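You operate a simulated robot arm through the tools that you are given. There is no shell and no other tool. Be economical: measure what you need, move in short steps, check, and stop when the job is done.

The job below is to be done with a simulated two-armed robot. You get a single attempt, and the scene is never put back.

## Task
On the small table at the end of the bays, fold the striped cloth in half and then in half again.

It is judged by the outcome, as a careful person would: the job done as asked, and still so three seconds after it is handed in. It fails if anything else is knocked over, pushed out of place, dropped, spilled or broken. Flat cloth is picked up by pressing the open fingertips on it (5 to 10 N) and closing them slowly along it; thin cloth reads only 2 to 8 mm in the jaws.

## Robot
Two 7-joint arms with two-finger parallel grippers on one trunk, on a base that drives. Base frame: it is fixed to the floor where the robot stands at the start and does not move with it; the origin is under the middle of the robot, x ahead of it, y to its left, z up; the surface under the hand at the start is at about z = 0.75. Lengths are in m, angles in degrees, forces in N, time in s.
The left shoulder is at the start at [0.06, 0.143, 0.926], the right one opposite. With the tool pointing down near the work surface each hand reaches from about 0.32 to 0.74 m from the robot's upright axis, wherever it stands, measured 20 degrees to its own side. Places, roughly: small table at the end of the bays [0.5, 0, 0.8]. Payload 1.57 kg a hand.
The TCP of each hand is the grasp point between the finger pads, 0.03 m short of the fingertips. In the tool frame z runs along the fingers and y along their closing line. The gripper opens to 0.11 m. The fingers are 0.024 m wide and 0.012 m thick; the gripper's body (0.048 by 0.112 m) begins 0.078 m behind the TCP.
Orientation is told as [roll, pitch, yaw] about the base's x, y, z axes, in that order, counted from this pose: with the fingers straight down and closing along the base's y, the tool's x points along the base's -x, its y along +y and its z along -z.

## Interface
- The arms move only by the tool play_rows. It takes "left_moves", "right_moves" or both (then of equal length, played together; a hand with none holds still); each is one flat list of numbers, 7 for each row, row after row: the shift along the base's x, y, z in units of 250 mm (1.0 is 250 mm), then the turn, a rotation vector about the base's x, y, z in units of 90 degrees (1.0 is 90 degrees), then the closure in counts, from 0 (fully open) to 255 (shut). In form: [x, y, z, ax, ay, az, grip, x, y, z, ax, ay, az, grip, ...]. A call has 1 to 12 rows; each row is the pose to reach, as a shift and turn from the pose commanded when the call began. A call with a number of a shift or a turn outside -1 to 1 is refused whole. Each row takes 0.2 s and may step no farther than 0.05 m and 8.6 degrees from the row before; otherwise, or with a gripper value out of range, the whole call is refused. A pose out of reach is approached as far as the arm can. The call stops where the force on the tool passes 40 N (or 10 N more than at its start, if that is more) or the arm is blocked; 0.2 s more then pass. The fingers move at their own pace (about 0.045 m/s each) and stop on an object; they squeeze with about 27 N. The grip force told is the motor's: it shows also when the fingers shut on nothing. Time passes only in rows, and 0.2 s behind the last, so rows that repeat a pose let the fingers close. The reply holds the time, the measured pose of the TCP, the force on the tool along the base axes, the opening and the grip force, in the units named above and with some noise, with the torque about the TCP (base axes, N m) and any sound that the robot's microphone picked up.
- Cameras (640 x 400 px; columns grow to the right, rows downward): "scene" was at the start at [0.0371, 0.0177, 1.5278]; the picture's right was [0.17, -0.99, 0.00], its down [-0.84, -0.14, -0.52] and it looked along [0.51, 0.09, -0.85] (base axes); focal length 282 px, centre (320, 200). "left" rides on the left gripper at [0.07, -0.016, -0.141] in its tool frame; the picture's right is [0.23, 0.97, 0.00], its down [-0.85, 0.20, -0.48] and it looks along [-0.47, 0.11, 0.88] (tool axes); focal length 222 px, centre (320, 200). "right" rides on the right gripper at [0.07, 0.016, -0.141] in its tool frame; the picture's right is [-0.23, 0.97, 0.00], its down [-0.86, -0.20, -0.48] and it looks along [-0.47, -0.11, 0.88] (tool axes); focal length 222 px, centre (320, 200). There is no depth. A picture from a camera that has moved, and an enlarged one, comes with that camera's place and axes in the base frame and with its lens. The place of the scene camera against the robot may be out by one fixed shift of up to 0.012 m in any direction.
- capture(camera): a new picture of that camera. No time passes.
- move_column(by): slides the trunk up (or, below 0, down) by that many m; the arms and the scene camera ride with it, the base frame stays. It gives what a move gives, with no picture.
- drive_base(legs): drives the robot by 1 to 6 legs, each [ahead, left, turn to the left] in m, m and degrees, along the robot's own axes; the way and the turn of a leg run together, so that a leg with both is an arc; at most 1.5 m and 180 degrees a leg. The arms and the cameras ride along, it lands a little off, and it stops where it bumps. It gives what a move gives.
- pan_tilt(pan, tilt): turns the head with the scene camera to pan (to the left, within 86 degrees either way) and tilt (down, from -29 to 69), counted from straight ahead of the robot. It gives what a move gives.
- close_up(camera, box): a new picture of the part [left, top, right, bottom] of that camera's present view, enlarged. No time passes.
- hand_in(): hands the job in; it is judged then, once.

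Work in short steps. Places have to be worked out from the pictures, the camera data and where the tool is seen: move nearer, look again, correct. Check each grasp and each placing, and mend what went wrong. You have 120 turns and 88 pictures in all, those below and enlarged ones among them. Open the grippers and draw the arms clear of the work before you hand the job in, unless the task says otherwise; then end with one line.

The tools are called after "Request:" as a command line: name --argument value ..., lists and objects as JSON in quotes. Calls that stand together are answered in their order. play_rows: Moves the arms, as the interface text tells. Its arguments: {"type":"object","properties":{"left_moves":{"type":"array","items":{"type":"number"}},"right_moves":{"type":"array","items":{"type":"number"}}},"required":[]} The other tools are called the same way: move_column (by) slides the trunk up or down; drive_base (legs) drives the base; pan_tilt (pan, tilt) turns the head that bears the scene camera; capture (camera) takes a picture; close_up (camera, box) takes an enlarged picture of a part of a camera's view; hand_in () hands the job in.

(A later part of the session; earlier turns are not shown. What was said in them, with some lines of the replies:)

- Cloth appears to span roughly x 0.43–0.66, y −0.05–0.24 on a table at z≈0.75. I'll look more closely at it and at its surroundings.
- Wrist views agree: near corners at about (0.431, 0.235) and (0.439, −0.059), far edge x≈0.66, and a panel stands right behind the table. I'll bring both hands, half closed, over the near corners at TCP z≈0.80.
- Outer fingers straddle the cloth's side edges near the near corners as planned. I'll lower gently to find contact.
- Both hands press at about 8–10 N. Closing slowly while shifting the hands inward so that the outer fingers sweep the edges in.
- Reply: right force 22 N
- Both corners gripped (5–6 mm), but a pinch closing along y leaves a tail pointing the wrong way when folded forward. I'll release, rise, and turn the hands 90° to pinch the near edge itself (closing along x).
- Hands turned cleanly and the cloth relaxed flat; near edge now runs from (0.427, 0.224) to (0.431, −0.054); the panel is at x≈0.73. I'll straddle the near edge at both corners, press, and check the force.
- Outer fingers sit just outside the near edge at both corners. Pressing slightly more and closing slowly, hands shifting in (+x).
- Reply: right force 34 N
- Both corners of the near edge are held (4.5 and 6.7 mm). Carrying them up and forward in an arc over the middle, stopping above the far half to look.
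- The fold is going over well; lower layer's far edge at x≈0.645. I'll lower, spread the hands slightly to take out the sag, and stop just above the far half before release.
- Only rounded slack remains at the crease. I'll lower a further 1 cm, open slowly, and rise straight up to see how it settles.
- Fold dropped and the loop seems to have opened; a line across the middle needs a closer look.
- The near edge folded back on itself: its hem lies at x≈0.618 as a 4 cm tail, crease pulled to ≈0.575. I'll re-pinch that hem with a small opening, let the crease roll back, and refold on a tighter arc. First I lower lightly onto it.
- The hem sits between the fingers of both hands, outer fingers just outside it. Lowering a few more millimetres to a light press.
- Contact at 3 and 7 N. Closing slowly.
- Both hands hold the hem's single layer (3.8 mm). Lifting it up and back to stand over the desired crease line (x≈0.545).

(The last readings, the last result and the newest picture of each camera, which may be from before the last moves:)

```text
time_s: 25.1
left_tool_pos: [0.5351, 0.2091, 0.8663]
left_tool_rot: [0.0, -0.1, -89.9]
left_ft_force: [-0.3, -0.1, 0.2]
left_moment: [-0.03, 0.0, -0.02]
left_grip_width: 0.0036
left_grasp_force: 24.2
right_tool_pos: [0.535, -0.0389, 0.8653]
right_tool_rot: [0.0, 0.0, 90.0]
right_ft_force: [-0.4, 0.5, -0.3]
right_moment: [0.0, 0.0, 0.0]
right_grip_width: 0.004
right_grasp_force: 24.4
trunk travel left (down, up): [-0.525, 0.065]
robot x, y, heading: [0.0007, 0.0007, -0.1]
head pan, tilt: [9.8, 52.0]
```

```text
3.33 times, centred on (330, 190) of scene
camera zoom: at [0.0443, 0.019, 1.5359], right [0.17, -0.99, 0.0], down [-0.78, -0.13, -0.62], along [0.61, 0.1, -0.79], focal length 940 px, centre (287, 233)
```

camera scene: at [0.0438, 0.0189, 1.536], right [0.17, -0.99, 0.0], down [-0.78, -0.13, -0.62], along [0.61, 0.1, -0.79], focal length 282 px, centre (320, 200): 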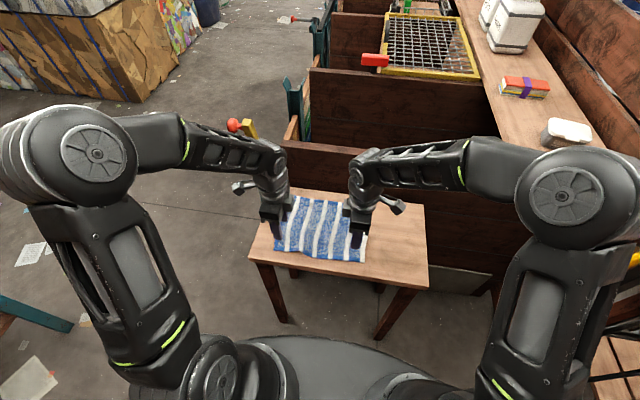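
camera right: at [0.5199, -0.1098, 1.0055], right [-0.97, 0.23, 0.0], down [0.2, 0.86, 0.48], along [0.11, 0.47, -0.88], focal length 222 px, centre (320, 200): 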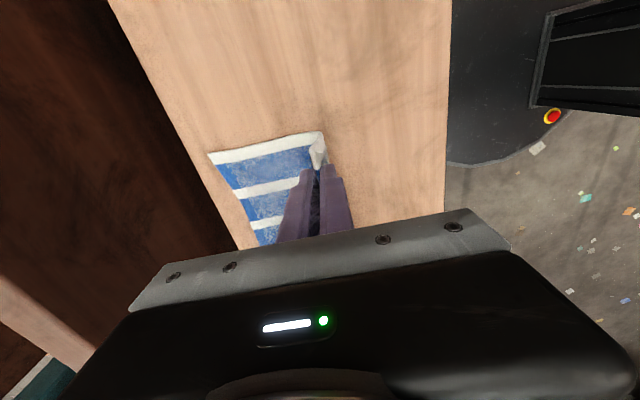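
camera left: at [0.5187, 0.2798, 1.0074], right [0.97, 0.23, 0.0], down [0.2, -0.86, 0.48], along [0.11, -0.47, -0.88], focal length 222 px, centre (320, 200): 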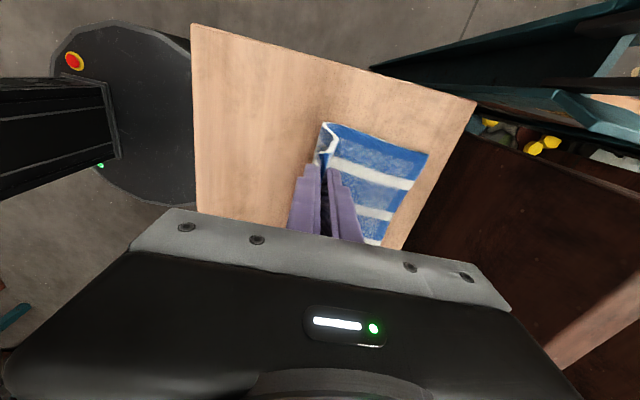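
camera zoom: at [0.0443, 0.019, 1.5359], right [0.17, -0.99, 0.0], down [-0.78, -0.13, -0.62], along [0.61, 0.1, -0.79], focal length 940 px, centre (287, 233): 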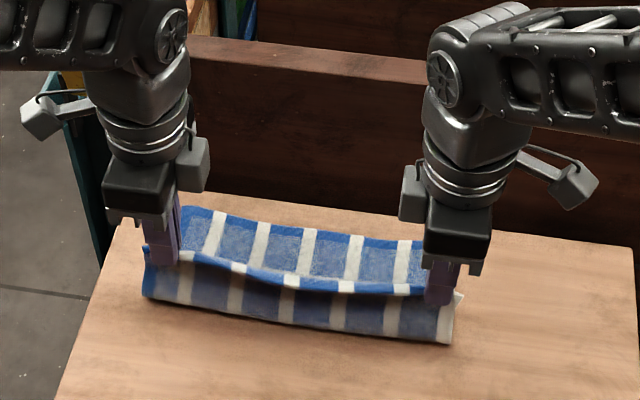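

Crease now stands at x≈0.545, with the lower far edge at ≈0.661. Folding over on a tight arc, ending just above the far half.

Request:
play_rows --left_moves '[0.08, 0.01, 0.016, 0, 0, 0, 255, 0.16, 0.02, 0, 0, 0, 0, 255, 0.24, 0.02, -0.036, 0, 0, 0, 255, 0.308, 0.02, -0.096, 0, 0, 0, 255, 0.36, 0.02, -0.164, 0, 0, 0, 255, 0.392, 0.02, -0.23, 0, 0, 0, 255, 0.404, 0.02, -0.27, 0, 0, 0, 255, 0.404, 0.02, -0.27, 0, 0, 0, 255]' --right_moves '[0.08, -0.01, 0.016, 0, 0, 0, 255, 0.16, -0.02, 0, 0, 0, 0, 255, 0.24, -0.02, -0.036, 0, 0, 0, 255, 0.308, -0.02, -0.096, 0, 0, 0, 255, 0.36, -0.02, -0.164, 0, 0, 0, 255, 0.392, -0.02, -0.23, 0, 0, 0, 255, 0.404, -0.02, -0.27, 0, 0, 0, 255, 0.404, -0.02, -0.27, 0, 0, 0, 255]'

Request:
close_up --camera "left" --box '[220, 90, 420, 240]'

Request:
close_up --camera "right" --box '[220, 90, 420, 240]'

```text
time_s: 26.9
left_tool_pos: [0.637, 0.2148, 0.7989]
left_tool_rot: [0.1, -0.1, -90.0]
left_ft_force: [-0.4, -5.4, -0.1]
left_moment: [-0.22, -0.04, 0.02]
left_grip_width: 0.0038
left_grasp_force: 24.8
right_tool_pos: [0.635, -0.0433, 0.7979]
right_tool_rot: [0.0, 0.0, 90.0]
right_ft_force: [-0.6, 5.3, 0.2]
right_moment: [0.16, -0.07, 0.01]
right_grip_width: 0.0037
right_grasp_force: 24.9
trunk travel left (down, up): [-0.525, 0.065]
robot x, y, heading: [0.002, -0.0, -0.1]
head pan, tilt: [9.8, 52.0]
```

```text
2.67 times, centred on (320, 165) of left
camera zoom: at [0.6193, 0.2851, 0.94], right [0.97, 0.23, 0.0], down [0.2, -0.85, 0.48], along [0.11, -0.47, -0.88], focal length 592 px, centre (320, 293)
```

zoom: 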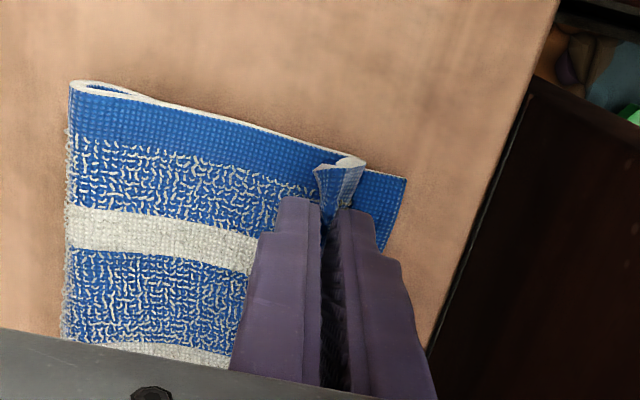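

```text
2.67 times, centred on (320, 165) of right
camera zoom: at [0.6196, -0.1149, 0.9381], right [-0.97, 0.23, 0.0], down [0.2, 0.85, 0.48], along [0.11, 0.47, -0.88], focal length 592 px, centre (320, 293)
```

zoom: 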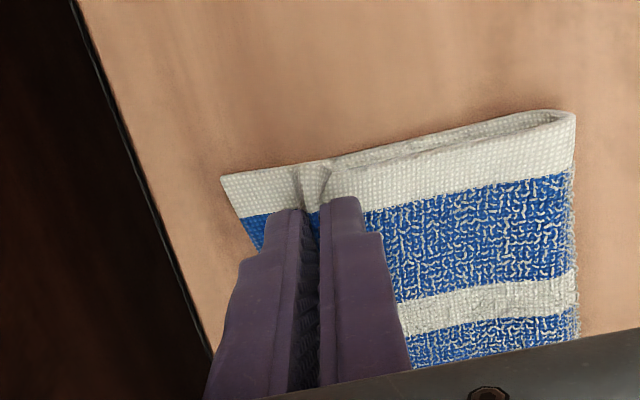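

Good: the upper hem is now about 2 cm short of the lower edge with a small loop in the jaws. I'll open a little and push forward so the trailing finger lays the loop toward the far edge, then rise.

Request:
play_rows --left_moves '[0, -0.01, -0.01, 0, 0, 0, 250, 0, -0.012, -0.012, 0, 0, 0, 235, 0, -0.012, -0.012, 0, 0, 0, 222, 0.02, -0.012, -0.012, 0, 0, 0, 222, 0.04, -0.012, -0.012, 0, 0, 0, 222, 0.06, -0.012, -0.012, 0, 0, 0, 222, 0.076, -0.012, -0.012, 0, 0, 0, 222, 0.076, -0.012, 0.03, 0, 0, 0, 222, 0.076, -0.012, 0.1, 0, 0, 0, 222, 0.0, -0.012, 0.25, 0, 0, 0, 222, -0.1, -0.012, 0.4, 0, 0, 0, 222]' --right_moves '[0, 0.01, -0.01, 0, 0, 0, 250, 0, 0.012, -0.012, 0, 0, 0, 235, 0, 0.012, -0.012, 0, 0, 0, 222, 0.02, 0.012, -0.012, 0, 0, 0, 222, 0.04, 0.012, -0.012, 0, 0, 0, 222, 0.06, 0.012, -0.012, 0, 0, 0, 222, 0.076, 0.012, -0.012, 0, 0, 0, 222, 0.076, 0.012, 0.03, 0, 0, 0, 222, 0.076, 0.012, 0.1, 0, 0, 0, 222, 0.0, 0.012, 0.25, 0, 0, 0, 222, -0.1, 0.012, 0.4, 0, 0, 0, 222]'

Request:
close_up --camera "left" --box '[220, 70, 420, 240]'

Request:
close_up --camera "right" --box '[220, 70, 420, 240]'

Request:
close_up --camera "scene" --box '[260, 170, 390, 240]'

```text
time_s: 29.3
left_tool_pos: [0.6077, 0.2111, 0.8982]
left_tool_rot: [0.0, -0.1, -90.0]
left_ft_force: [-0.1, 0.7, 0.5]
left_moment: [0.01, -0.04, 0.01]
left_grip_width: 0.0144
left_grasp_force: 0.0
right_tool_pos: [0.6078, -0.0431, 0.8983]
right_tool_rot: [0.0, 0.0, 90.0]
right_ft_force: [0.7, 0.8, 0.4]
right_moment: [-0.03, -0.02, 0.0]
right_grip_width: 0.0142
right_grasp_force: 0.0
trunk travel left (down, up): [-0.525, 0.065]
robot x, y, heading: [0.0017, 0.0025, 0.0]
head pan, tilt: [9.8, 52.0]
```

```text
2.35 times, centred on (320, 155) of left
camera zoom: at [0.5905, 0.2822, 1.039], right [0.97, 0.23, 0.0], down [0.2, -0.85, 0.48], along [0.11, -0.47, -0.88], focal length 523 px, centre (320, 306)
```

zoom: 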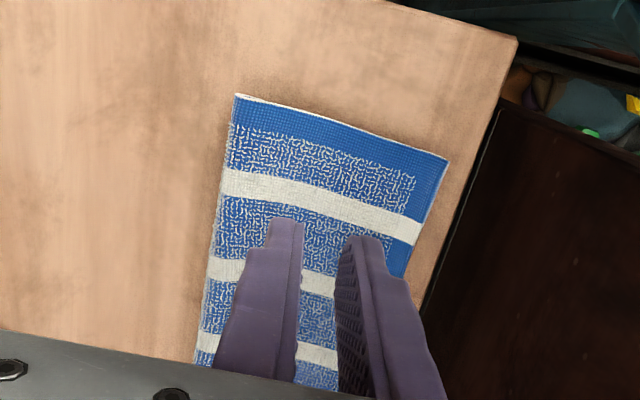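

```text
2.35 times, centred on (320, 155) of right
camera zoom: at [0.592, -0.1122, 1.039], right [-0.97, 0.23, 0.0], down [0.2, 0.86, 0.48], along [0.11, 0.47, -0.88], focal length 523 px, centre (320, 306)
```

zoom: 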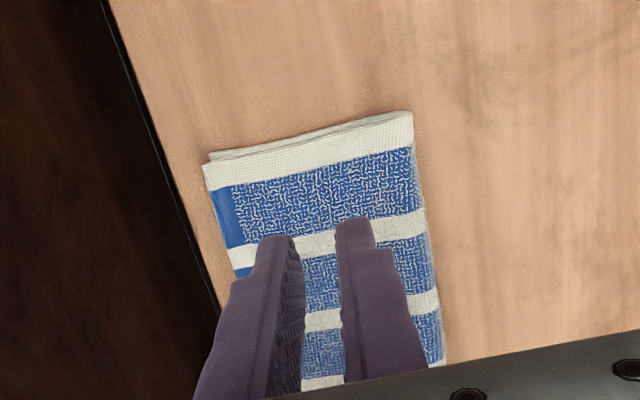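

```text
4.92 times, centred on (325, 205) of scene
camera zoom: at [0.0419, 0.0187, 1.5359], right [0.17, -0.99, 0.0], down [-0.78, -0.13, -0.62], along [0.61, 0.1, -0.79], focal length 1388 px, centre (295, 175)
```

zoom: 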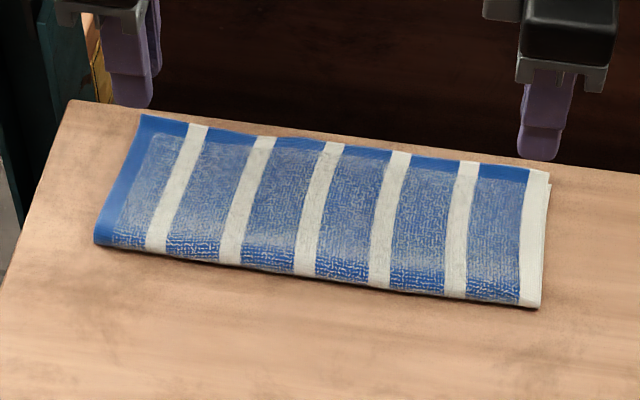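

First fold is neat and aligned: cloth now x≈0.545–0.66, y≈−0.06–0.235. I'll withdraw the left hand and turn the right hand back to close along y for the right end.

Request:
play_rows --left_moves '[-0.05, 0.05, 0, 0, 0, 0, 222, -0.15, 0.1, 0.02, 0, 0, 0, 222, -0.25, 0.15, 0.05, 0, 0, 0, 222, -0.35, 0.2, 0.1, 0, 0, 0, 222, -0.45, 0.25, 0.15, 0, 0, 0, 222, -0.55, 0.3, 0.2, 0, 0, 0, 222, -0.65, 0.35, 0.2, 0, 0, 0, 222, -0.75, 0.4, 0.2, 0, 0, 0, 222, -0.8, 0.45, 0.2, 0, 0, 0, 222, -0.8, 0.5, 0.2, 0, 0, 0, 222, -0.8, 0.5, 0.2, 0, 0, 0, 222, -0.8, 0.5, 0.2, 0, 0, 0, 222]' --right_moves '[0, 0, 0, 0, 0, -0.09, 180, 0, 0, 0, 0, 0, -0.18, 180, 0, 0, 0, 0, 0, -0.27, 180, 0, 0, 0, 0, 0, -0.36, 180, 0, 0, 0, 0, 0, -0.45, 180, 0, 0, 0, 0, 0, -0.54, 180, 0, 0, 0, 0, 0, -0.63, 180, 0, 0, 0, 0, 0, -0.72, 180, 0, 0, 0, 0, 0, -0.81, 180, 0, 0, 0, 0, 0, -0.9, 180, 0, 0, 0, 0, 0, -0.97, 180, 0, 0, 0, 0, 0, -1.0, 180]'

Request:
play_rows --right_moves '[0, 0.18, 0, 0, 0, 0, 180, 0, 0.36, 0, 0, 0, 0, 180, 0, 0.54, 0, 0, 0, 0, 180, 0, 0.72, 0, 0, 0, 0, 180, 0, 0.88, 0, 0, 0, 0, 180, 0, 1.0, 0, 0, 0, 0, 180, 0, 1.0, -0.2, 0, 0, 0, 180]'

Request:
capture --camera "scene"

```text
time_s: 31.9
left_tool_pos: [0.4099, 0.337, 0.9506]
left_tool_rot: [0.0, 0.0, -90.0]
left_ft_force: [-0.2, 0.2, -0.3]
left_moment: [-0.04, 0.02, 0.0]
left_grip_width: 0.014
left_grasp_force: 0.1
right_tool_pos: [0.61, -0.0409, 0.8981]
right_tool_rot: [0.0, 0.0, 0.0]
right_ft_force: [-1.2, 0.6, 0.4]
right_moment: [-0.02, 0.05, -0.03]
right_grip_width: 0.0322
right_grasp_force: 0.2
trunk travel left (down, up): [-0.525, 0.065]
robot x, y, heading: [0.0042, -0.0027, 0.1]
head pan, tilt: [9.8, 52.0]
```

```text
time_s: 33.5
left_tool_pos: [0.4105, 0.3379, 0.9496]
left_tool_rot: [-0.2, -0.2, -90.1]
left_ft_force: [0.1, 0.4, -0.8]
left_moment: [-0.02, 0.03, 0.01]
left_grip_width: 0.0139
left_grasp_force: 0.1
right_tool_pos: [0.5828, 0.1749, 0.8474]
right_tool_rot: [0.0, -0.1, 0.0]
right_ft_force: [0.7, -0.1, -0.3]
right_moment: [-0.06, 0.03, -0.02]
right_grip_width: 0.032
right_grasp_force: 0.1
right hand out of reach, approached as far as the arm can: row 4, 5, 6, 7
trunk travel left (down, up): [-0.525, 0.065]
robot x, y, heading: [-0.0008, -0.0025, 0.0]
head pan, tilt: [9.8, 52.0]
```

```text
48 pictures are left
camera scene: at [0.0454, 0.0212, 1.536], right [0.17, -0.99, 0.0], down [-0.78, -0.14, -0.61], along [0.61, 0.1, -0.79], focal length 282 px, centre (320, 200)
```

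scene: 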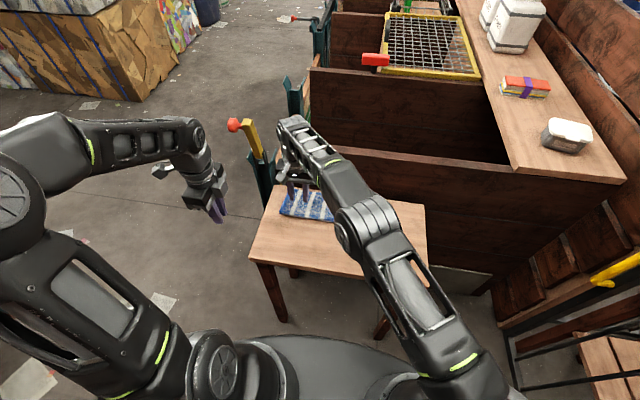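

The right hand cannot reach far enough left from here. I bring it back to the right end, then drive the robot 0.15 m left.

Request:
play_rows --right_moves '[-0.05, -0.05, 0.1, 0, 0, 0, 180, -0.1, -0.2, 0.2, 0, 0, 0, 180, -0.1, -0.38, 0.2, 0, 0, 0, 180, -0.1, -0.56, 0.2, 0, 0, 0, 180, -0.1, -0.74, 0.2, 0, 0, 0, 180, -0.1, -0.9, 0.2, 0, 0, 0, 180, -0.1, -1.0, 0.2, 0, 0, 0, 180]'

Request:
drive_base --legs '[[0, 0.15, 0]]'

Request:
capture --camera "scene"

Request:
capture --camera "right"

```text
time_s: 35.1
left_tool_pos: [0.41, 0.337, 0.9497]
left_tool_rot: [0.1, 0.0, -90.1]
left_ft_force: [-0.2, -0.7, 0.8]
left_moment: [-0.01, -0.03, 0.03]
left_grip_width: 0.0143
left_grasp_force: 0.0
right_tool_pos: [0.556, -0.0742, 0.8971]
right_tool_rot: [0.0, 0.1, 0.1]
right_ft_force: [-0.2, 0.2, -0.3]
right_moment: [0.01, -0.04, 0.0]
right_grip_width: 0.0326
right_grasp_force: 0.0
trunk travel left (down, up): [-0.525, 0.065]
robot x, y, heading: [-0.0015, 0.0028, -0.2]
head pan, tilt: [9.8, 52.0]
```

```text
time_s: 36.4
left_tool_pos: [0.4092, 0.4863, 0.9495]
left_tool_rot: [0.0, -0.1, -89.9]
left_ft_force: [0.8, 0.0, 0.9]
left_moment: [-0.04, -0.01, 0.0]
left_grip_width: 0.0143
left_grasp_force: 0.0
right_tool_pos: [0.556, 0.0753, 0.899]
right_tool_rot: [-0.1, 0.0, 0.1]
right_ft_force: [0.1, -0.1, -0.1]
right_moment: [-0.02, 0.01, 0.0]
right_grip_width: 0.0323
right_grasp_force: 0.0
trunk travel left (down, up): [-0.525, 0.065]
robot x, y, heading: [-0.0016, 0.1455, -0.0]
head pan, tilt: [9.8, 52.0]
```

```text
47 pictures are left
camera scene: at [0.0437, 0.1677, 1.536], right [0.17, -0.99, 0.0], down [-0.78, -0.14, -0.62], along [0.61, 0.1, -0.79], focal length 282 px, centre (320, 200)
```

scene: 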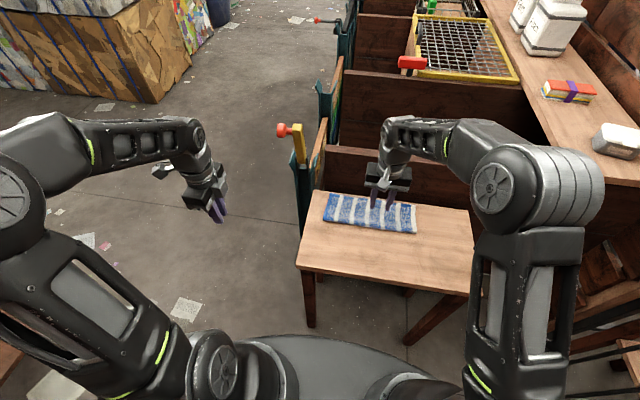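

```text
46 pictures are left
camera right: at [0.4864, 0.0898, 1.0391], right [0.23, 0.97, 0.0], down [0.86, -0.2, 0.48], along [0.47, -0.11, -0.88], focal length 222 px, centre (320, 200)
```

right: 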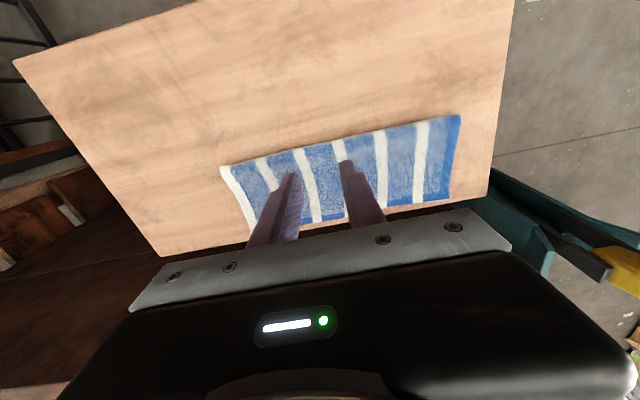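

Drive done (robot y≈0.146). Now moving the right hand over the middle of the right end (≈(0.61, −0.046)), a little above the table, to look.

Request:
play_rows --right_moves '[0.05, -0.16, 0, 0, 0, 0, 172, 0.1, -0.32, 0, 0, 0, 0, 172, 0.18, -0.487, -0.06, 0, 0, 0, 172, 0.216, -0.487, -0.2, 0, 0, 0, 172, 0.216, -0.487, -0.34, 0, 0, 0, 172, 0.216, -0.487, -0.34, 0, 0, 0, 172]'

Request:
close_up --camera "right" --box '[200, 60, 480, 240]'

Request:
close_up --camera "scene" --box '[300, 170, 460, 260]'

```text
time_s: 37.8
left_tool_pos: [0.4089, 0.4847, 0.9497]
left_tool_rot: [0.1, 0.0, -89.9]
left_ft_force: [-0.8, 0.1, -0.9]
left_moment: [0.03, -0.02, -0.01]
left_grip_width: 0.0144
left_grasp_force: 0.0
right_tool_pos: [0.6113, -0.0482, 0.814]
right_tool_rot: [0.1, -0.1, 0.1]
right_ft_force: [-0.3, -0.3, -0.4]
right_moment: [0.0, -0.01, 0.02]
right_grip_width: 0.0359
right_grasp_force: 0.0
trunk travel left (down, up): [-0.525, 0.065]
robot x, y, heading: [-0.0032, 0.1475, -0.1]
head pan, tilt: [9.8, 52.0]
```

```text
2.22 times, centred on (340, 150) of right
camera zoom: at [0.5412, -0.0339, 0.9539], right [0.23, 0.97, 0.0], down [0.85, -0.2, 0.48], along [0.47, -0.11, -0.88], focal length 494 px, centre (276, 311)
```

zoom: 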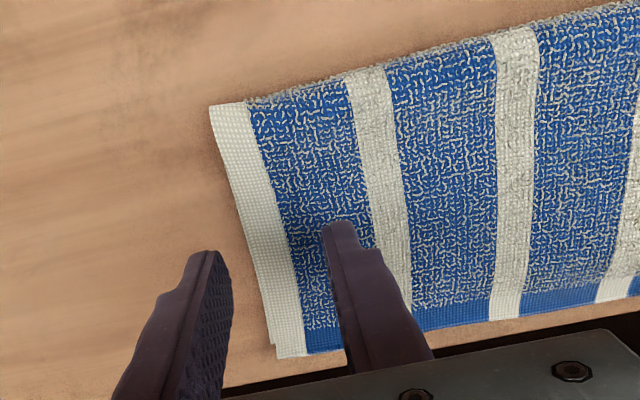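

```text
4.00 times, centred on (380, 215) of scene
camera zoom: at [0.0435, 0.1661, 1.536], right [0.17, -0.99, 0.0], down [-0.78, -0.14, -0.62], along [0.61, 0.11, -0.79], focal length 1128 px, centre (80, 140)
```

zoom: 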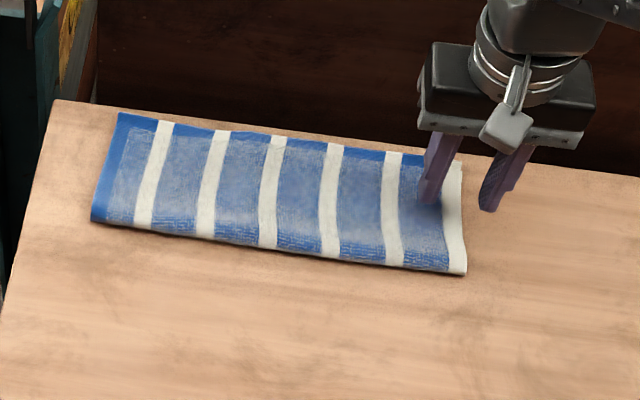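

The outer finger stands ~4 mm outside the right edge (edge at y≈−0.062, mid x≈0.614). Lowering to press, checking force.

Request:
play_rows --right_moves '[0.01, 0.004, -0.05, 0, 0, 0, 172, 0.01, 0.004, -0.09, 0, 0, 0, 172, 0.01, 0.004, -0.105, 0, 0, 0, 172, 0.01, 0.004, -0.115, 0, 0, 0, 172]'

```text
time_s: 38.8
left_tool_pos: [0.41, 0.4846, 0.95]
left_tool_rot: [-0.1, 0.0, -89.9]
left_ft_force: [0.1, -0.9, -0.3]
left_moment: [0.02, -0.03, -0.04]
left_grip_width: 0.0141
left_grasp_force: 0.0
right_tool_pos: [0.6123, -0.0463, 0.7865]
right_tool_rot: [-0.1, -0.1, 0.0]
right_ft_force: [-1.0, -1.0, 6.8]
right_moment: [0.11, 0.04, 0.02]
right_grip_width: 0.0349
right_grasp_force: 0.0
trunk travel left (down, up): [-0.525, 0.065]
robot x, y, heading: [-0.0016, 0.1456, 0.3]
head pan, tilt: [9.8, 52.0]
```

Inner finger presses at 7 N but the outer tip still hovers ~4 mm over the table and would ride over the lower layer. I tilt the hand 8° so that the outer tip reaches the table.

Request:
play_rows --right_moves '[0, -0.008, 0.01, 0.045, 0, 0, 172, 0, -0.016, 0.008, 0.09, 0, 0, 172, 0, -0.016, -0.002, 0.09, 0, 0, 172, 0, -0.016, -0.01, 0.09, 0, 0, 172]'

Request:
close_up --camera "right" --box '[200, 90, 440, 240]'

```text
time_s: 39.8
left_tool_pos: [0.4093, 0.4842, 0.9513]
left_tool_rot: [0.1, 0.0, -89.8]
left_ft_force: [-0.8, 0.0, -1.0]
left_moment: [0.0, 0.01, 0.02]
left_grip_width: 0.0142
left_grasp_force: 0.1
right_tool_pos: [0.6124, -0.0506, 0.7838]
right_tool_rot: [8.1, -0.2, 0.2]
right_ft_force: [-3.3, -1.5, 14.9]
right_moment: [-0.32, 0.19, -0.04]
right_grip_width: 0.035
right_grasp_force: 0.1
trunk travel left (down, up): [-0.525, 0.065]
robot x, y, heading: [0.0006, 0.1502, 0.0]
head pan, tilt: [9.8, 52.0]
```

```text
2.67 times, centred on (320, 165) of right
camera zoom: at [0.5421, -0.0559, 0.925], right [0.23, 0.96, 0.14], down [0.85, -0.26, 0.45], along [0.47, 0.02, -0.88], focal length 592 px, centre (320, 293)
```

zoom: 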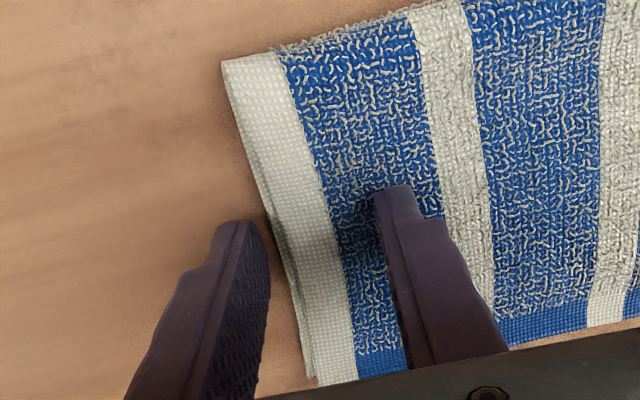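

Outer fingertip now on the table, right against both layers' edge. Closing slowly with the hand shifting inward (+y).

Request:
play_rows --right_moves '[0, 0.004, 0.002, 0, 0, 0, 179, 0, 0.009, 0.002, 0, 0, 0, 187, 0, 0.014, 0.002, 0, 0, 0, 195, 0, 0.019, 0.002, 0, 0, 0, 203, 0, 0.024, 0.002, 0, 0, 0, 211, 0, 0.029, 0.002, 0, 0, 0, 219, 0, 0.034, 0.002, 0, 0, 0, 227, 0, 0.04, 0.002, 0, 0, 0, 235, 0, 0.046, 0.002, 0, 0, 0, 243, 0, 0.052, 0.002, 0, 0, 0, 251, 0, 0.056, 0.002, 0, 0, 0, 255, 0, 0.056, 0.002, 0, 0, 0, 255]'

Request:
close_up --camera "right" --box '[200, 90, 440, 240]'

```text
time_s: 42.4
left_tool_pos: [0.4087, 0.484, 0.9498]
left_tool_rot: [0.0, 0.0, -89.9]
left_ft_force: [-0.1, 0.6, 0.3]
left_moment: [0.02, 0.01, 0.03]
left_grip_width: 0.0143
left_grasp_force: 0.1
right_tool_pos: [0.6135, -0.0379, 0.7848]
right_tool_rot: [8.0, -0.2, 0.1]
right_ft_force: [2.0, -2.2, 17.3]
right_moment: [0.07, -0.04, -0.02]
right_grip_width: 0.0069
right_grasp_force: 26.4
trunk travel left (down, up): [-0.525, 0.065]
robot x, y, heading: [-0.0011, 0.146, -0.2]
head pan, tilt: [9.8, 52.0]
```

```text
2.67 times, centred on (320, 165) of right
camera zoom: at [0.5424, -0.042, 0.9256], right [0.23, 0.96, 0.14], down [0.85, -0.26, 0.45], along [0.47, 0.02, -0.88], focal length 592 px, centre (320, 293)
```

zoom: 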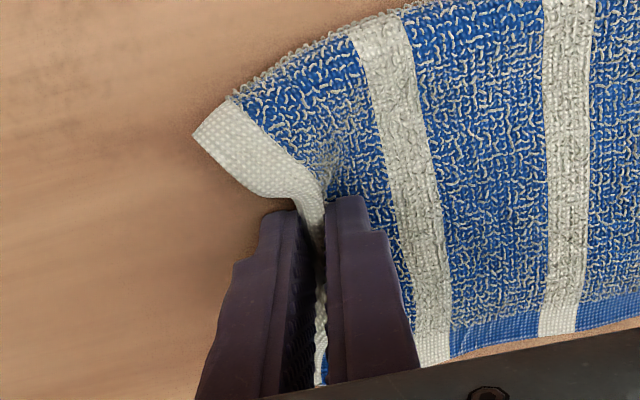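

Jaws read 6.9 mm. Lifting a few centimetres to check whether both layers came along.

Request:
play_rows --right_moves '[0, 0, 0.06, 0, 0, 0, 255, 0, 0.03, 0.14, 0, 0, 0, 255, 0, 0.08, 0.22, 0, 0, 0, 255, 0, 0.08, 0.22, 0, 0, 0, 255]'

Request:
close_up --camera "right" --box '[200, 60, 520, 260]'

Request:
close_up --camera "scene" --box '[300, 170, 460, 260]'

```text
time_s: 43.4
left_tool_pos: [0.4106, 0.4849, 0.9499]
left_tool_rot: [0.0, 0.1, -89.9]
left_ft_force: [0.4, 0.5, 0.5]
left_moment: [0.01, -0.01, 0.01]
left_grip_width: 0.0141
left_grasp_force: 0.0
right_tool_pos: [0.6122, -0.0178, 0.8372]
right_tool_rot: [8.1, 0.1, 0.2]
right_ft_force: [-0.4, 0.5, -0.2]
right_moment: [0.06, -0.02, 0.04]
right_grip_width: 0.0067
right_grasp_force: 26.2
trunk travel left (down, up): [-0.525, 0.065]
robot x, y, heading: [0.0001, 0.1471, 0.3]
head pan, tilt: [9.8, 52.0]
```

```text
2.00 times, centred on (360, 160) of right
camera zoom: at [0.543, -0.0233, 0.9788], right [0.23, 0.96, 0.14], down [0.86, -0.26, 0.44], along [0.47, 0.02, -0.89], focal length 444 px, centre (240, 280)
```

zoom: 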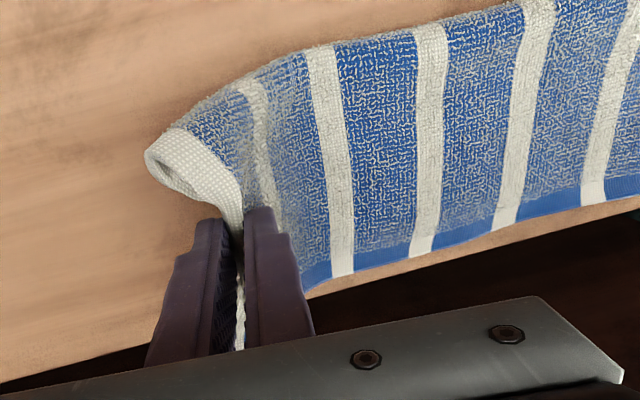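

```text
4.00 times, centred on (380, 215) of scene
camera zoom: at [0.0439, 0.1659, 1.5359], right [0.17, -0.99, 0.0], down [-0.78, -0.14, -0.62], along [0.61, 0.11, -0.79], focal length 1128 px, centre (80, 140)
```

zoom: 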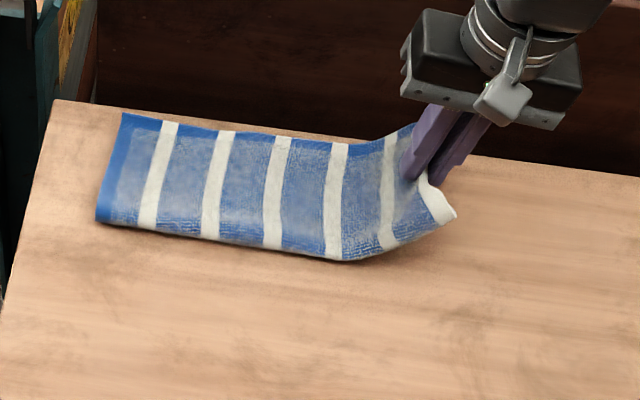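

Both layers are up (an open tube, nothing left on the table). Folding over toward the left end on an arc about y≈0.089, leaning the hand slightly.

Request:
play_rows --right_moves '[0, 0.07, 0.08, -0.015, 0, 0, 255, 0, 0.14, 0.139, -0.033, 0, 0, 255, 0, 0.267, 0.199, -0.067, 0, 0, 255, 0, 0.413, 0.227, -0.1, 0, 0, 255, 0, 0.56, 0.207, -0.133, 0, 0, 255, 0, 0.674, 0.158, -0.167, 0, 0, 255, 0, 0.764, 0.093, -0.2, 0, 0, 255, 0, 0.832, 0.02, -0.233, 0, 0, 255, 0, 0.876, -0.052, -0.267, 0, 0, 255, 0, 0.9, -0.1, -0.289, 0, 0, 255, 0, 0.9, -0.1, -0.289, 0, 0, 255]'

Request:
capture --camera "right"

Request:
close_up --camera "scene" --box '[300, 170, 460, 260]'

```text
time_s: 45.8
left_tool_pos: [0.4093, 0.4847, 0.9501]
left_tool_rot: [0.0, 0.1, -89.9]
left_ft_force: [0.2, -0.2, 0.1]
left_moment: [-0.03, 0.03, -0.05]
left_grip_width: 0.0142
left_grasp_force: 0.0
right_tool_pos: [0.6121, 0.2012, 0.8238]
right_tool_rot: [-15.9, -0.1, 0.1]
right_ft_force: [0.6, -0.3, 0.0]
right_moment: [0.11, 0.06, 0.01]
right_grip_width: 0.0068
right_grasp_force: 26.0
right hand out of reach, approached as far as the arm can: row 10, 11
trunk travel left (down, up): [-0.525, 0.065]
robot x, y, heading: [-0.0009, 0.1454, 0.1]
head pan, tilt: [9.8, 52.0]
```

```text
39 pictures are left
camera right: at [0.5425, 0.2554, 0.9552], right [0.23, 0.94, -0.27], down [0.85, -0.06, 0.52], along [0.47, -0.34, -0.81], focal length 222 px, centre (320, 200)
```

right: 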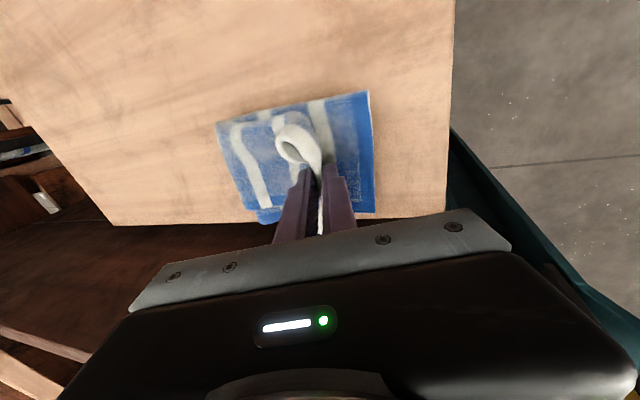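

```text
4.00 times, centred on (380, 215) of scene
camera zoom: at [0.0436, 0.1663, 1.536], right [0.17, -0.99, 0.0], down [-0.78, -0.14, -0.62], along [0.61, 0.11, -0.79], focal length 1128 px, centre (80, 140)
```

zoom: 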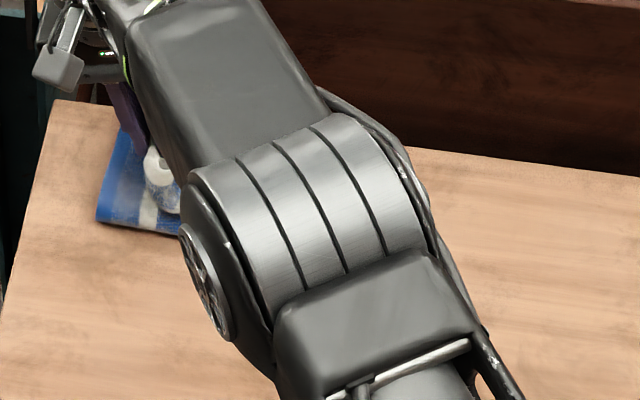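

The fold line is right on y≈0.088 and square. The arm is near its limit, so I reduce the lean and lower the end onto the left half.

Request:
play_rows --right_moves '[0, -0.02, -0.03, 0.04, 0, 0, 255, 0, -0.02, -0.07, 0.08, 0, 0, 255, 0, -0.01, -0.09, 0.1, 0, 0, 255, 0, 0, -0.1, 0.1, 0, 0, 255]'

Request:
close_up --camera "right" --box '[180, 60, 460, 240]'

```text
time_s: 46.8
left_tool_pos: [0.4093, 0.4856, 0.9486]
left_tool_rot: [0.0, 0.0, -89.9]
left_ft_force: [-0.3, 0.2, 0.5]
left_moment: [-0.02, 0.0, -0.01]
left_grip_width: 0.0142
left_grasp_force: 0.1
right_tool_pos: [0.6125, 0.201, 0.7986]
right_tool_rot: [-8.8, 0.1, 0.1]
right_ft_force: [-0.1, -0.3, 0.0]
right_moment: [-0.05, -0.01, -0.01]
right_grip_width: 0.0063
right_grasp_force: 26.7
trunk travel left (down, up): [-0.525, 0.065]
robot x, y, heading: [-0.0006, 0.1484, 0.0]
head pan, tilt: [9.8, 52.0]
```

```text
2.22 times, centred on (320, 150) of right
camera zoom: at [0.542, 0.2379, 0.9361], right [0.23, 0.96, -0.15], down [0.86, -0.12, 0.5], along [0.47, -0.24, -0.85], focal length 494 px, centre (320, 311)
```

zoom: 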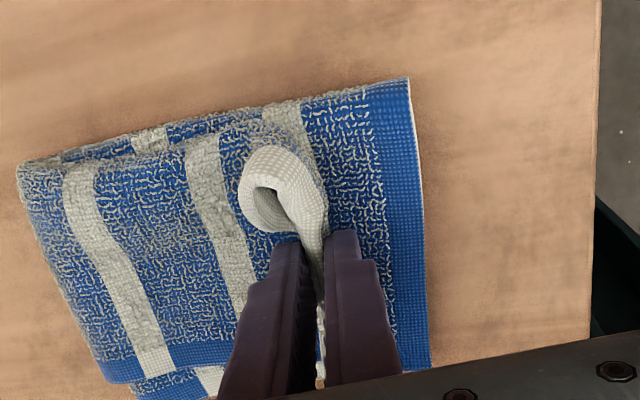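

The gripped hem is curled inside the jaws. Opening slightly and pushing to the left so the trailing finger lays the hem out, then rising.

Request:
play_rows --right_moves '[0, 0, 0, 0, 0, 0, 245, 0, 0, 0, 0, 0, 0, 228, 0, 0, -0.004, 0.03, 0, 0, 218, 0, 0.02, -0.008, 0.06, 0, 0, 215, 0, 0.04, -0.008, 0.09, 0, 0, 215, 0, 0.06, -0.008, 0.1, 0, 0, 215, 0, 0.08, -0.008, 0.1, 0, 0, 215, 0, 0.1, -0.004, 0.1, 0, 0, 215, 0, 0.1, 0.03, 0.1, 0, 0, 215, 0, 0.1, 0.1, 0.1, 0, 0, 215, 0, 0.05, 0.25, 0.1, 0, 0, 215]'

Request:
close_up --camera "right" --box '[180, 60, 460, 240]'

```text
time_s: 49.2
left_tool_pos: [0.4098, 0.4839, 0.9499]
left_tool_rot: [0.0, 0.0, -90.0]
left_ft_force: [0.0, 0.4, -0.2]
left_moment: [0.02, 0.02, 0.0]
left_grip_width: 0.014
left_grasp_force: 0.0
right_tool_pos: [0.6095, 0.212, 0.8598]
right_tool_rot: [0.1, 0.0, 0.2]
right_ft_force: [-0.7, -0.4, -1.0]
right_moment: [0.0, -0.03, 0.01]
right_grip_width: 0.0174
right_grasp_force: 0.0
trunk travel left (down, up): [-0.525, 0.065]
robot x, y, heading: [0.0012, 0.146, 0.1]
head pan, tilt: [9.8, 52.0]
```

```text
2.22 times, centred on (320, 150) of right
camera zoom: at [0.5403, 0.2273, 1.0015], right [0.23, 0.97, 0.0], down [0.86, -0.2, 0.48], along [0.47, -0.11, -0.88], focal length 494 px, centre (320, 311)
```

zoom: 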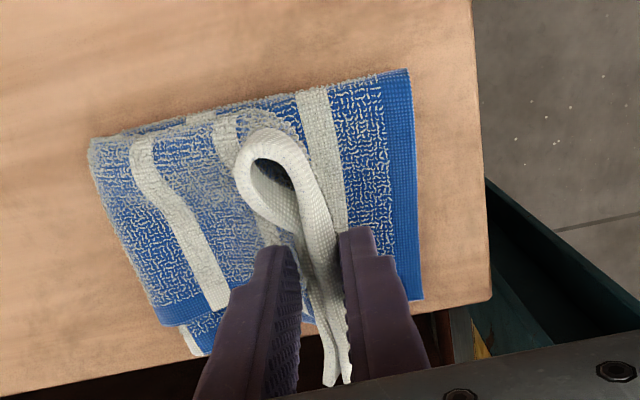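

The hem is still standing as a loop, perhaps between the fingers. Opening more, rising and backing off to see.

Request:
play_rows --right_moves '[0, 0, 0, 0, 0, 0, 180, 0, 0, 0.1, 0, 0, 0, 150, -0.1, -0.15, 0.2, 0, 0, 0, 150, -0.25, -0.3, 0.25, 0, 0, 0, 150, -0.4, -0.45, 0.25, 0, 0, 0, 150, -0.5, -0.6, 0.25, 0, 0, 0, 150, -0.55, -0.75, 0.25, 0, 0, 0, 150]'

Request:
close_up --camera "scene" --box '[300, 170, 460, 260]'

Request:
capture --camera "right"

```text
refused: row 3 steps farther than a row can; nothing moved
```

```text
4.00 times, centred on (380, 215) of scene
camera zoom: at [0.0431, 0.1656, 1.5359], right [0.17, -0.99, 0.0], down [-0.78, -0.14, -0.62], along [0.61, 0.11, -0.79], focal length 1128 px, centre (80, 140)
```

zoom: 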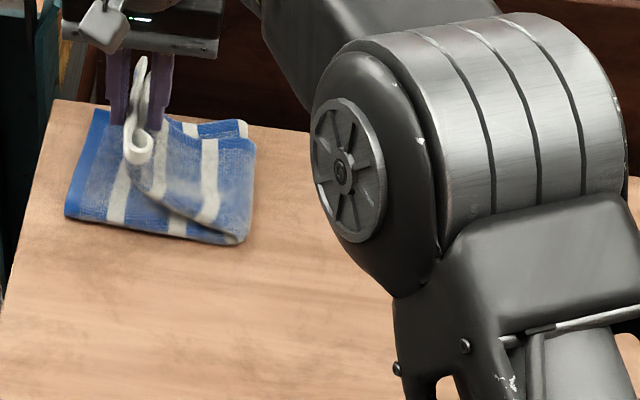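

```text
34 pictures are left
camera right: at [0.5403, 0.2273, 1.0015], right [0.23, 0.97, 0.0], down [0.86, -0.2, 0.48], along [0.47, -0.11, -0.88], focal length 222 px, centre (320, 200)
```

right: 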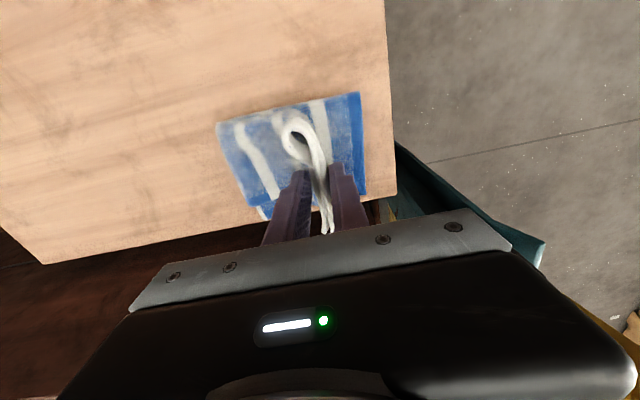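

The end is wedged between the fingers and was lifted back up. I'll lower it again near the left end, open wide while moving left (so the right-side finger holds it over), then rise clear.

Request:
play_rows --right_moves '[0, -0.03, -0.1, 0, 0, 0, 215, 0, -0.06, -0.2, 0, 0, 0, 215, 0, -0.06, -0.23, 0, 0, 0, 215, 0, -0.06, -0.23, 0, 0, 0, 190, 0, -0.03, -0.23, 0, 0, 0, 165, 0, 0, -0.23, 0, 0, 0, 140, 0, 0.02, -0.23, 0, 0, 0, 110, 0, 0.02, -0.23, 0, 0, 0, 90, 0, 0.02, -0.15, 0, 0, 0, 80, 0, 0.02, 0, 0, 0, 0, 80, 0, 0, 0.17, 0, 0, 0, 80]'

Request:
capture --camera "right"

Request:
close_up --camera "scene" --box '[300, 170, 460, 260]'

```text
time_s: 51.6
left_tool_pos: [0.4082, 0.4849, 0.9512]
left_tool_rot: [0.1, 0.1, -89.9]
left_ft_force: [0.0, -0.4, 0.1]
left_moment: [0.01, -0.03, -0.02]
left_grip_width: 0.014
left_grasp_force: 0.0
right_tool_pos: [0.6123, 0.2135, 0.9021]
right_tool_rot: [0.1, 0.1, 0.1]
right_ft_force: [0.2, 0.2, 0.2]
right_moment: [-0.01, -0.02, 0.0]
right_grip_width: 0.0755
right_grasp_force: 0.0
trunk travel left (down, up): [-0.525, 0.065]
robot x, y, heading: [0.0012, 0.1462, 0.2]
head pan, tilt: [9.8, 52.0]
```

```text
33 pictures are left
camera right: at [0.5427, 0.2276, 1.0439], right [0.23, 0.97, 0.0], down [0.86, -0.2, 0.48], along [0.47, -0.11, -0.88], focal length 222 px, centre (320, 200)
```

right: 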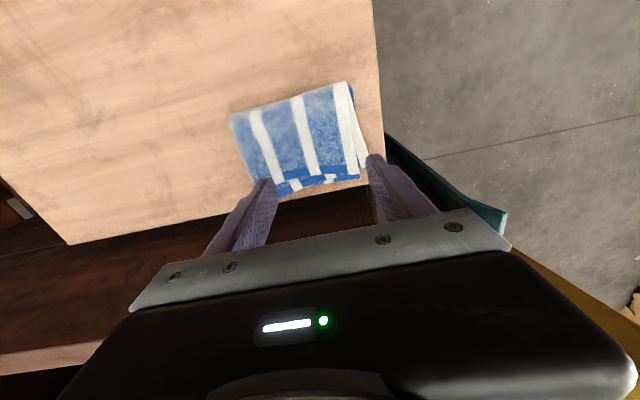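

```text
4.00 times, centred on (380, 215) of scene
camera zoom: at [0.0432, 0.1659, 1.5359], right [0.17, -0.99, 0.0], down [-0.78, -0.14, -0.62], along [0.61, 0.11, -0.79], focal length 1128 px, centre (80, 140)
```

zoom: 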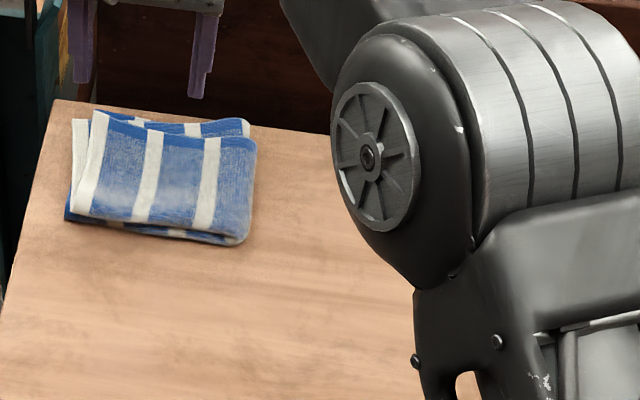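

The end fell open and laid over nicely. I'll move the arm aside and examine it closely.

Request:
play_rows --right_moves '[-0.1, -0.1, 0.1, 0, 0, 0, 80, -0.22, -0.22, 0.15, 0, 0, 0, 80, -0.34, -0.34, 0.15, 0, 0, 0, 80, -0.46, -0.46, 0.15, 0, 0, 0, 80, -0.5, -0.6, 0.15, 0, 0, 0, 80, -0.5, -0.78, 0.15, 0, 0, 0, 80, -0.5, -0.96, 0.15, 0, 0, 0, 80]'

Request:
close_up --camera "scene" --box '[305, 185, 375, 240]'

Request:
capture --camera "right"

```text
time_s: 53.2
left_tool_pos: [0.4101, 0.4848, 0.9494]
left_tool_rot: [0.0, 0.0, -89.9]
left_ft_force: [-0.1, 0.1, -0.1]
left_moment: [0.0, -0.03, -0.03]
left_grip_width: 0.0144
left_grasp_force: 0.1
right_tool_pos: [0.4857, -0.0284, 0.94]
right_tool_rot: [0.1, 0.1, 0.2]
right_ft_force: [0.4, -0.2, -0.2]
right_moment: [-0.01, -0.01, -0.01]
right_grip_width: 0.075
right_grasp_force: 0.1
trunk travel left (down, up): [-0.525, 0.065]
robot x, y, heading: [0.0014, 0.1452, 0.2]
head pan, tilt: [9.8, 52.0]
```

```text
7.27 times, centred on (340, 212) of scene
camera zoom: at [0.0435, 0.1653, 1.536], right [0.17, -0.99, 0.0], down [-0.78, -0.13, -0.62], along [0.61, 0.11, -0.79], focal length 2050 px, centre (174, 109)
```

zoom: 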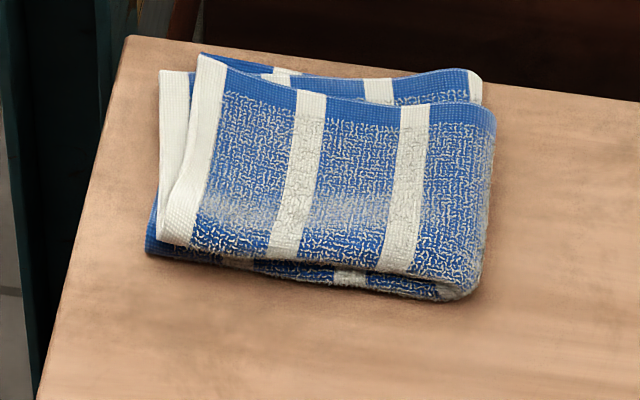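

```text
30 pictures are left
camera right: at [0.4159, -0.0122, 1.0807], right [0.22, 0.97, 0.0], down [0.86, -0.2, 0.48], along [0.47, -0.11, -0.88], focal length 222 px, centre (320, 200)
```

right: 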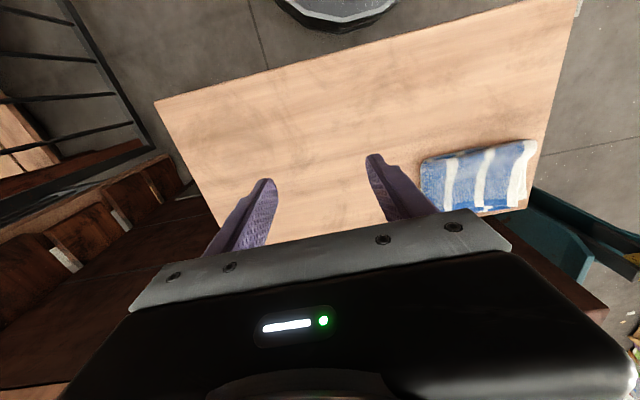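

Cloth is now in quarters, slightly puffy. One more view from the left camera to check height and edge alignment.

Request:
capture --camera "left"

Request:
close_up --camera "right" --box '[400, 120, 560, 230]'

```text
29 pictures are left
camera left: at [0.392, 0.5549, 1.0915], right [0.97, 0.23, 0.0], down [0.2, -0.85, 0.48], along [0.11, -0.47, -0.88], focal length 222 px, centre (320, 200)
```

left: 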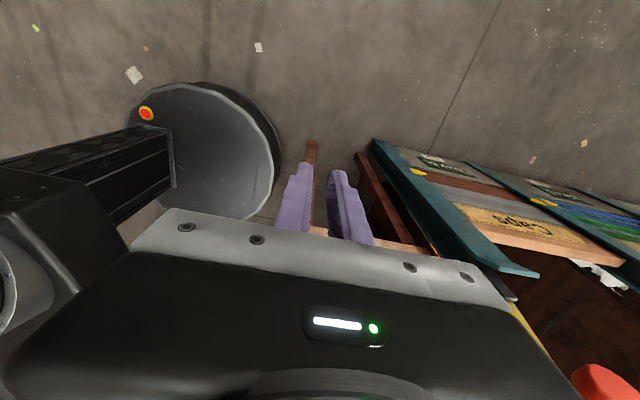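

```text
3.64 times, centred on (480, 175) of right
camera zoom: at [0.4159, -0.0122, 1.0807], right [0.22, 0.97, 0.0], down [0.86, -0.2, 0.48], along [0.47, -0.11, -0.88], focal length 808 px, centre (-262, 291)
```

zoom: 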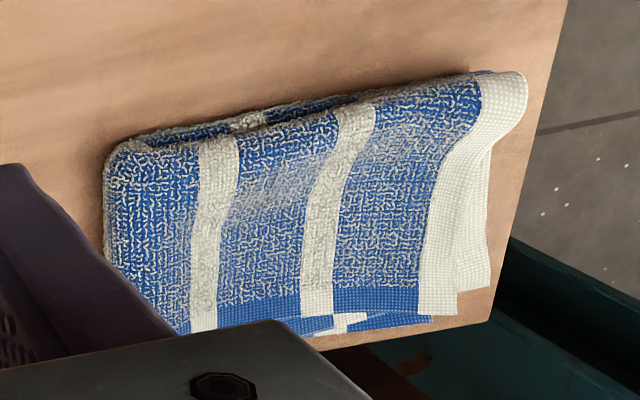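

Well aligned within about a centimetre. I'll give one gentle pat to flatten the puff, going over it and down.

Request:
play_rows --right_moves '[0.1, 0.15, 0, 0, 0, 0, 140, 0.2, 0.3, 0, 0, 0, 0, 140, 0.3, 0.45, 0, 0, 0, 0, 140, 0.4, 0.6, 0, 0, 0, 0, 140, 0.48, 0.74, -0.05, 0, 0, 0, 140, 0.48, 0.74, -0.2, 0, 0, 0, 140, 0.48, 0.74, -0.38, 0, 0, 0, 140, 0.48, 0.74, -0.5, 0, 0, 0, 140, 0.48, 0.74, -0.56, 0, 0, 0, 140, 0.48, 0.74, -0.58, 0, 0, 0, 140, 0.48, 0.74, -0.595, 0, 0, 0, 140]'

```text
time_s: 55.6
left_tool_pos: [0.4089, 0.4846, 0.9496]
left_tool_rot: [0.0, 0.1, -89.8]
left_ft_force: [-0.5, 0.7, 0.5]
left_moment: [-0.01, -0.01, 0.0]
left_grip_width: 0.014
left_grasp_force: 0.0
right_tool_pos: [0.6076, 0.1572, 0.7939]
right_tool_rot: [0.1, -0.1, 0.1]
right_ft_force: [0.4, -0.5, 4.8]
right_moment: [-0.01, -0.04, -0.01]
right_grip_width: 0.0491
right_grasp_force: 0.1
trunk travel left (down, up): [-0.525, 0.065]
robot x, y, heading: [0.0021, 0.1467, 0.0]
head pan, tilt: [9.8, 52.0]
```

Pressing at 5 N with tips at z≈0.764, so the stack is already thin. Rising straight up, opening, and withdrawing to look.

Request:
play_rows --right_moves '[0, 0, 0.05, 0, 0, 0, 140, 0, 0, 0.2, 0, 0, 0, 140, 0, 0, 0.38, 0, 0, 0, 140, 0, 0, 0.56, 0, 0, 0, 100, -0.1, -0.14, 0.6, 0, 0, 0, 50, -0.2, -0.28, 0.6, 0, 0, 0, 0, -0.3, -0.42, 0.6, 0, 0, 0, 0, -0.4, -0.56, 0.6, 0, 0, 0, 0, -0.5, -0.7, 0.6, 0, 0, 0, 0, -0.5, -0.88, 0.6, 0, 0, 0, 0]' --left_moves '[0, 0, 0, 0, 0, 0, 200, 0, 0, 0, 0, 0, 0, 150, 0, 0, 0, 0, 0, 0, 100, 0, 0, 0, 0, 0, 0, 50, 0, 0, 0, 0, 0, 0, 0, 0, 0, 0, 0, 0, 0, 0, 0, 0, 0, 0, 0, 0, 0, 0, 0, 0, 0, 0, 0, 0, 0, 0, 0, 0, 0, 0, 0, 0, 0, 0, 0, 0, 0, 0]'

Request:
close_up --camera "scene" --box '[305, 185, 375, 240]'

Request:
capture --camera "scene"

```text
time_s: 57.8
left_tool_pos: [0.4098, 0.4856, 0.9503]
left_tool_rot: [0.0, -0.1, -89.9]
left_ft_force: [0.1, 1.1, 0.2]
left_moment: [0.01, 0.0, 0.0]
left_grip_width: 0.11
left_grasp_force: 0.1
right_tool_pos: [0.4804, -0.0619, 0.9439]
right_tool_rot: [0.1, 0.0, 0.2]
right_ft_force: [-0.2, -0.8, -0.2]
right_moment: [0.02, 0.0, 0.02]
right_grip_width: 0.1099
right_grasp_force: 0.0
trunk travel left (down, up): [-0.525, 0.065]
robot x, y, heading: [0.0008, 0.1437, 0.2]
head pan, tilt: [9.8, 52.0]
```

```text
7.27 times, centred on (340, 212) of scene
camera zoom: at [0.0438, 0.1652, 1.536], right [0.17, -0.99, 0.0], down [-0.78, -0.13, -0.62], along [0.61, 0.11, -0.79], focal length 2050 px, centre (174, 109)
```

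zoom: 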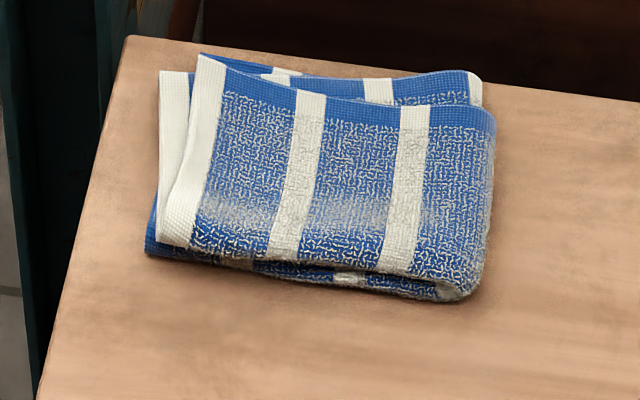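

```text
26 pictures are left
camera scene: at [0.0438, 0.1652, 1.536], right [0.17, -0.99, 0.0], down [-0.78, -0.13, -0.62], along [0.61, 0.11, -0.79], focal length 282 px, centre (320, 200)
```

scene: 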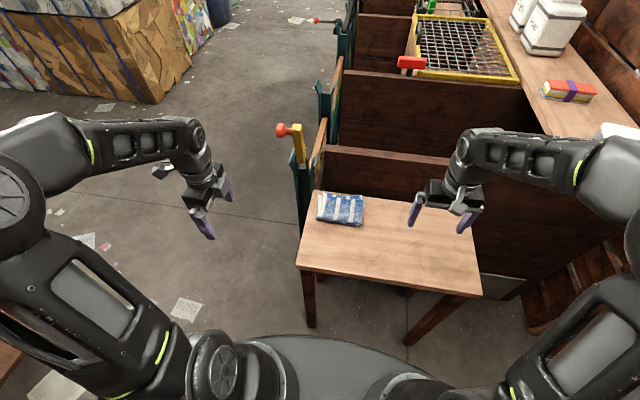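

The cloth lies folded in quarters on the table, both hands are open and clear, and nothing else has moved. Handing in.

Request:
hand_in

```text
The job is handed in.
```

The striped cloth is folded in half and then in half again on the small table, its edges lined up to within about a centimetre; both grippers are open and clear, and nothing else was disturbed.
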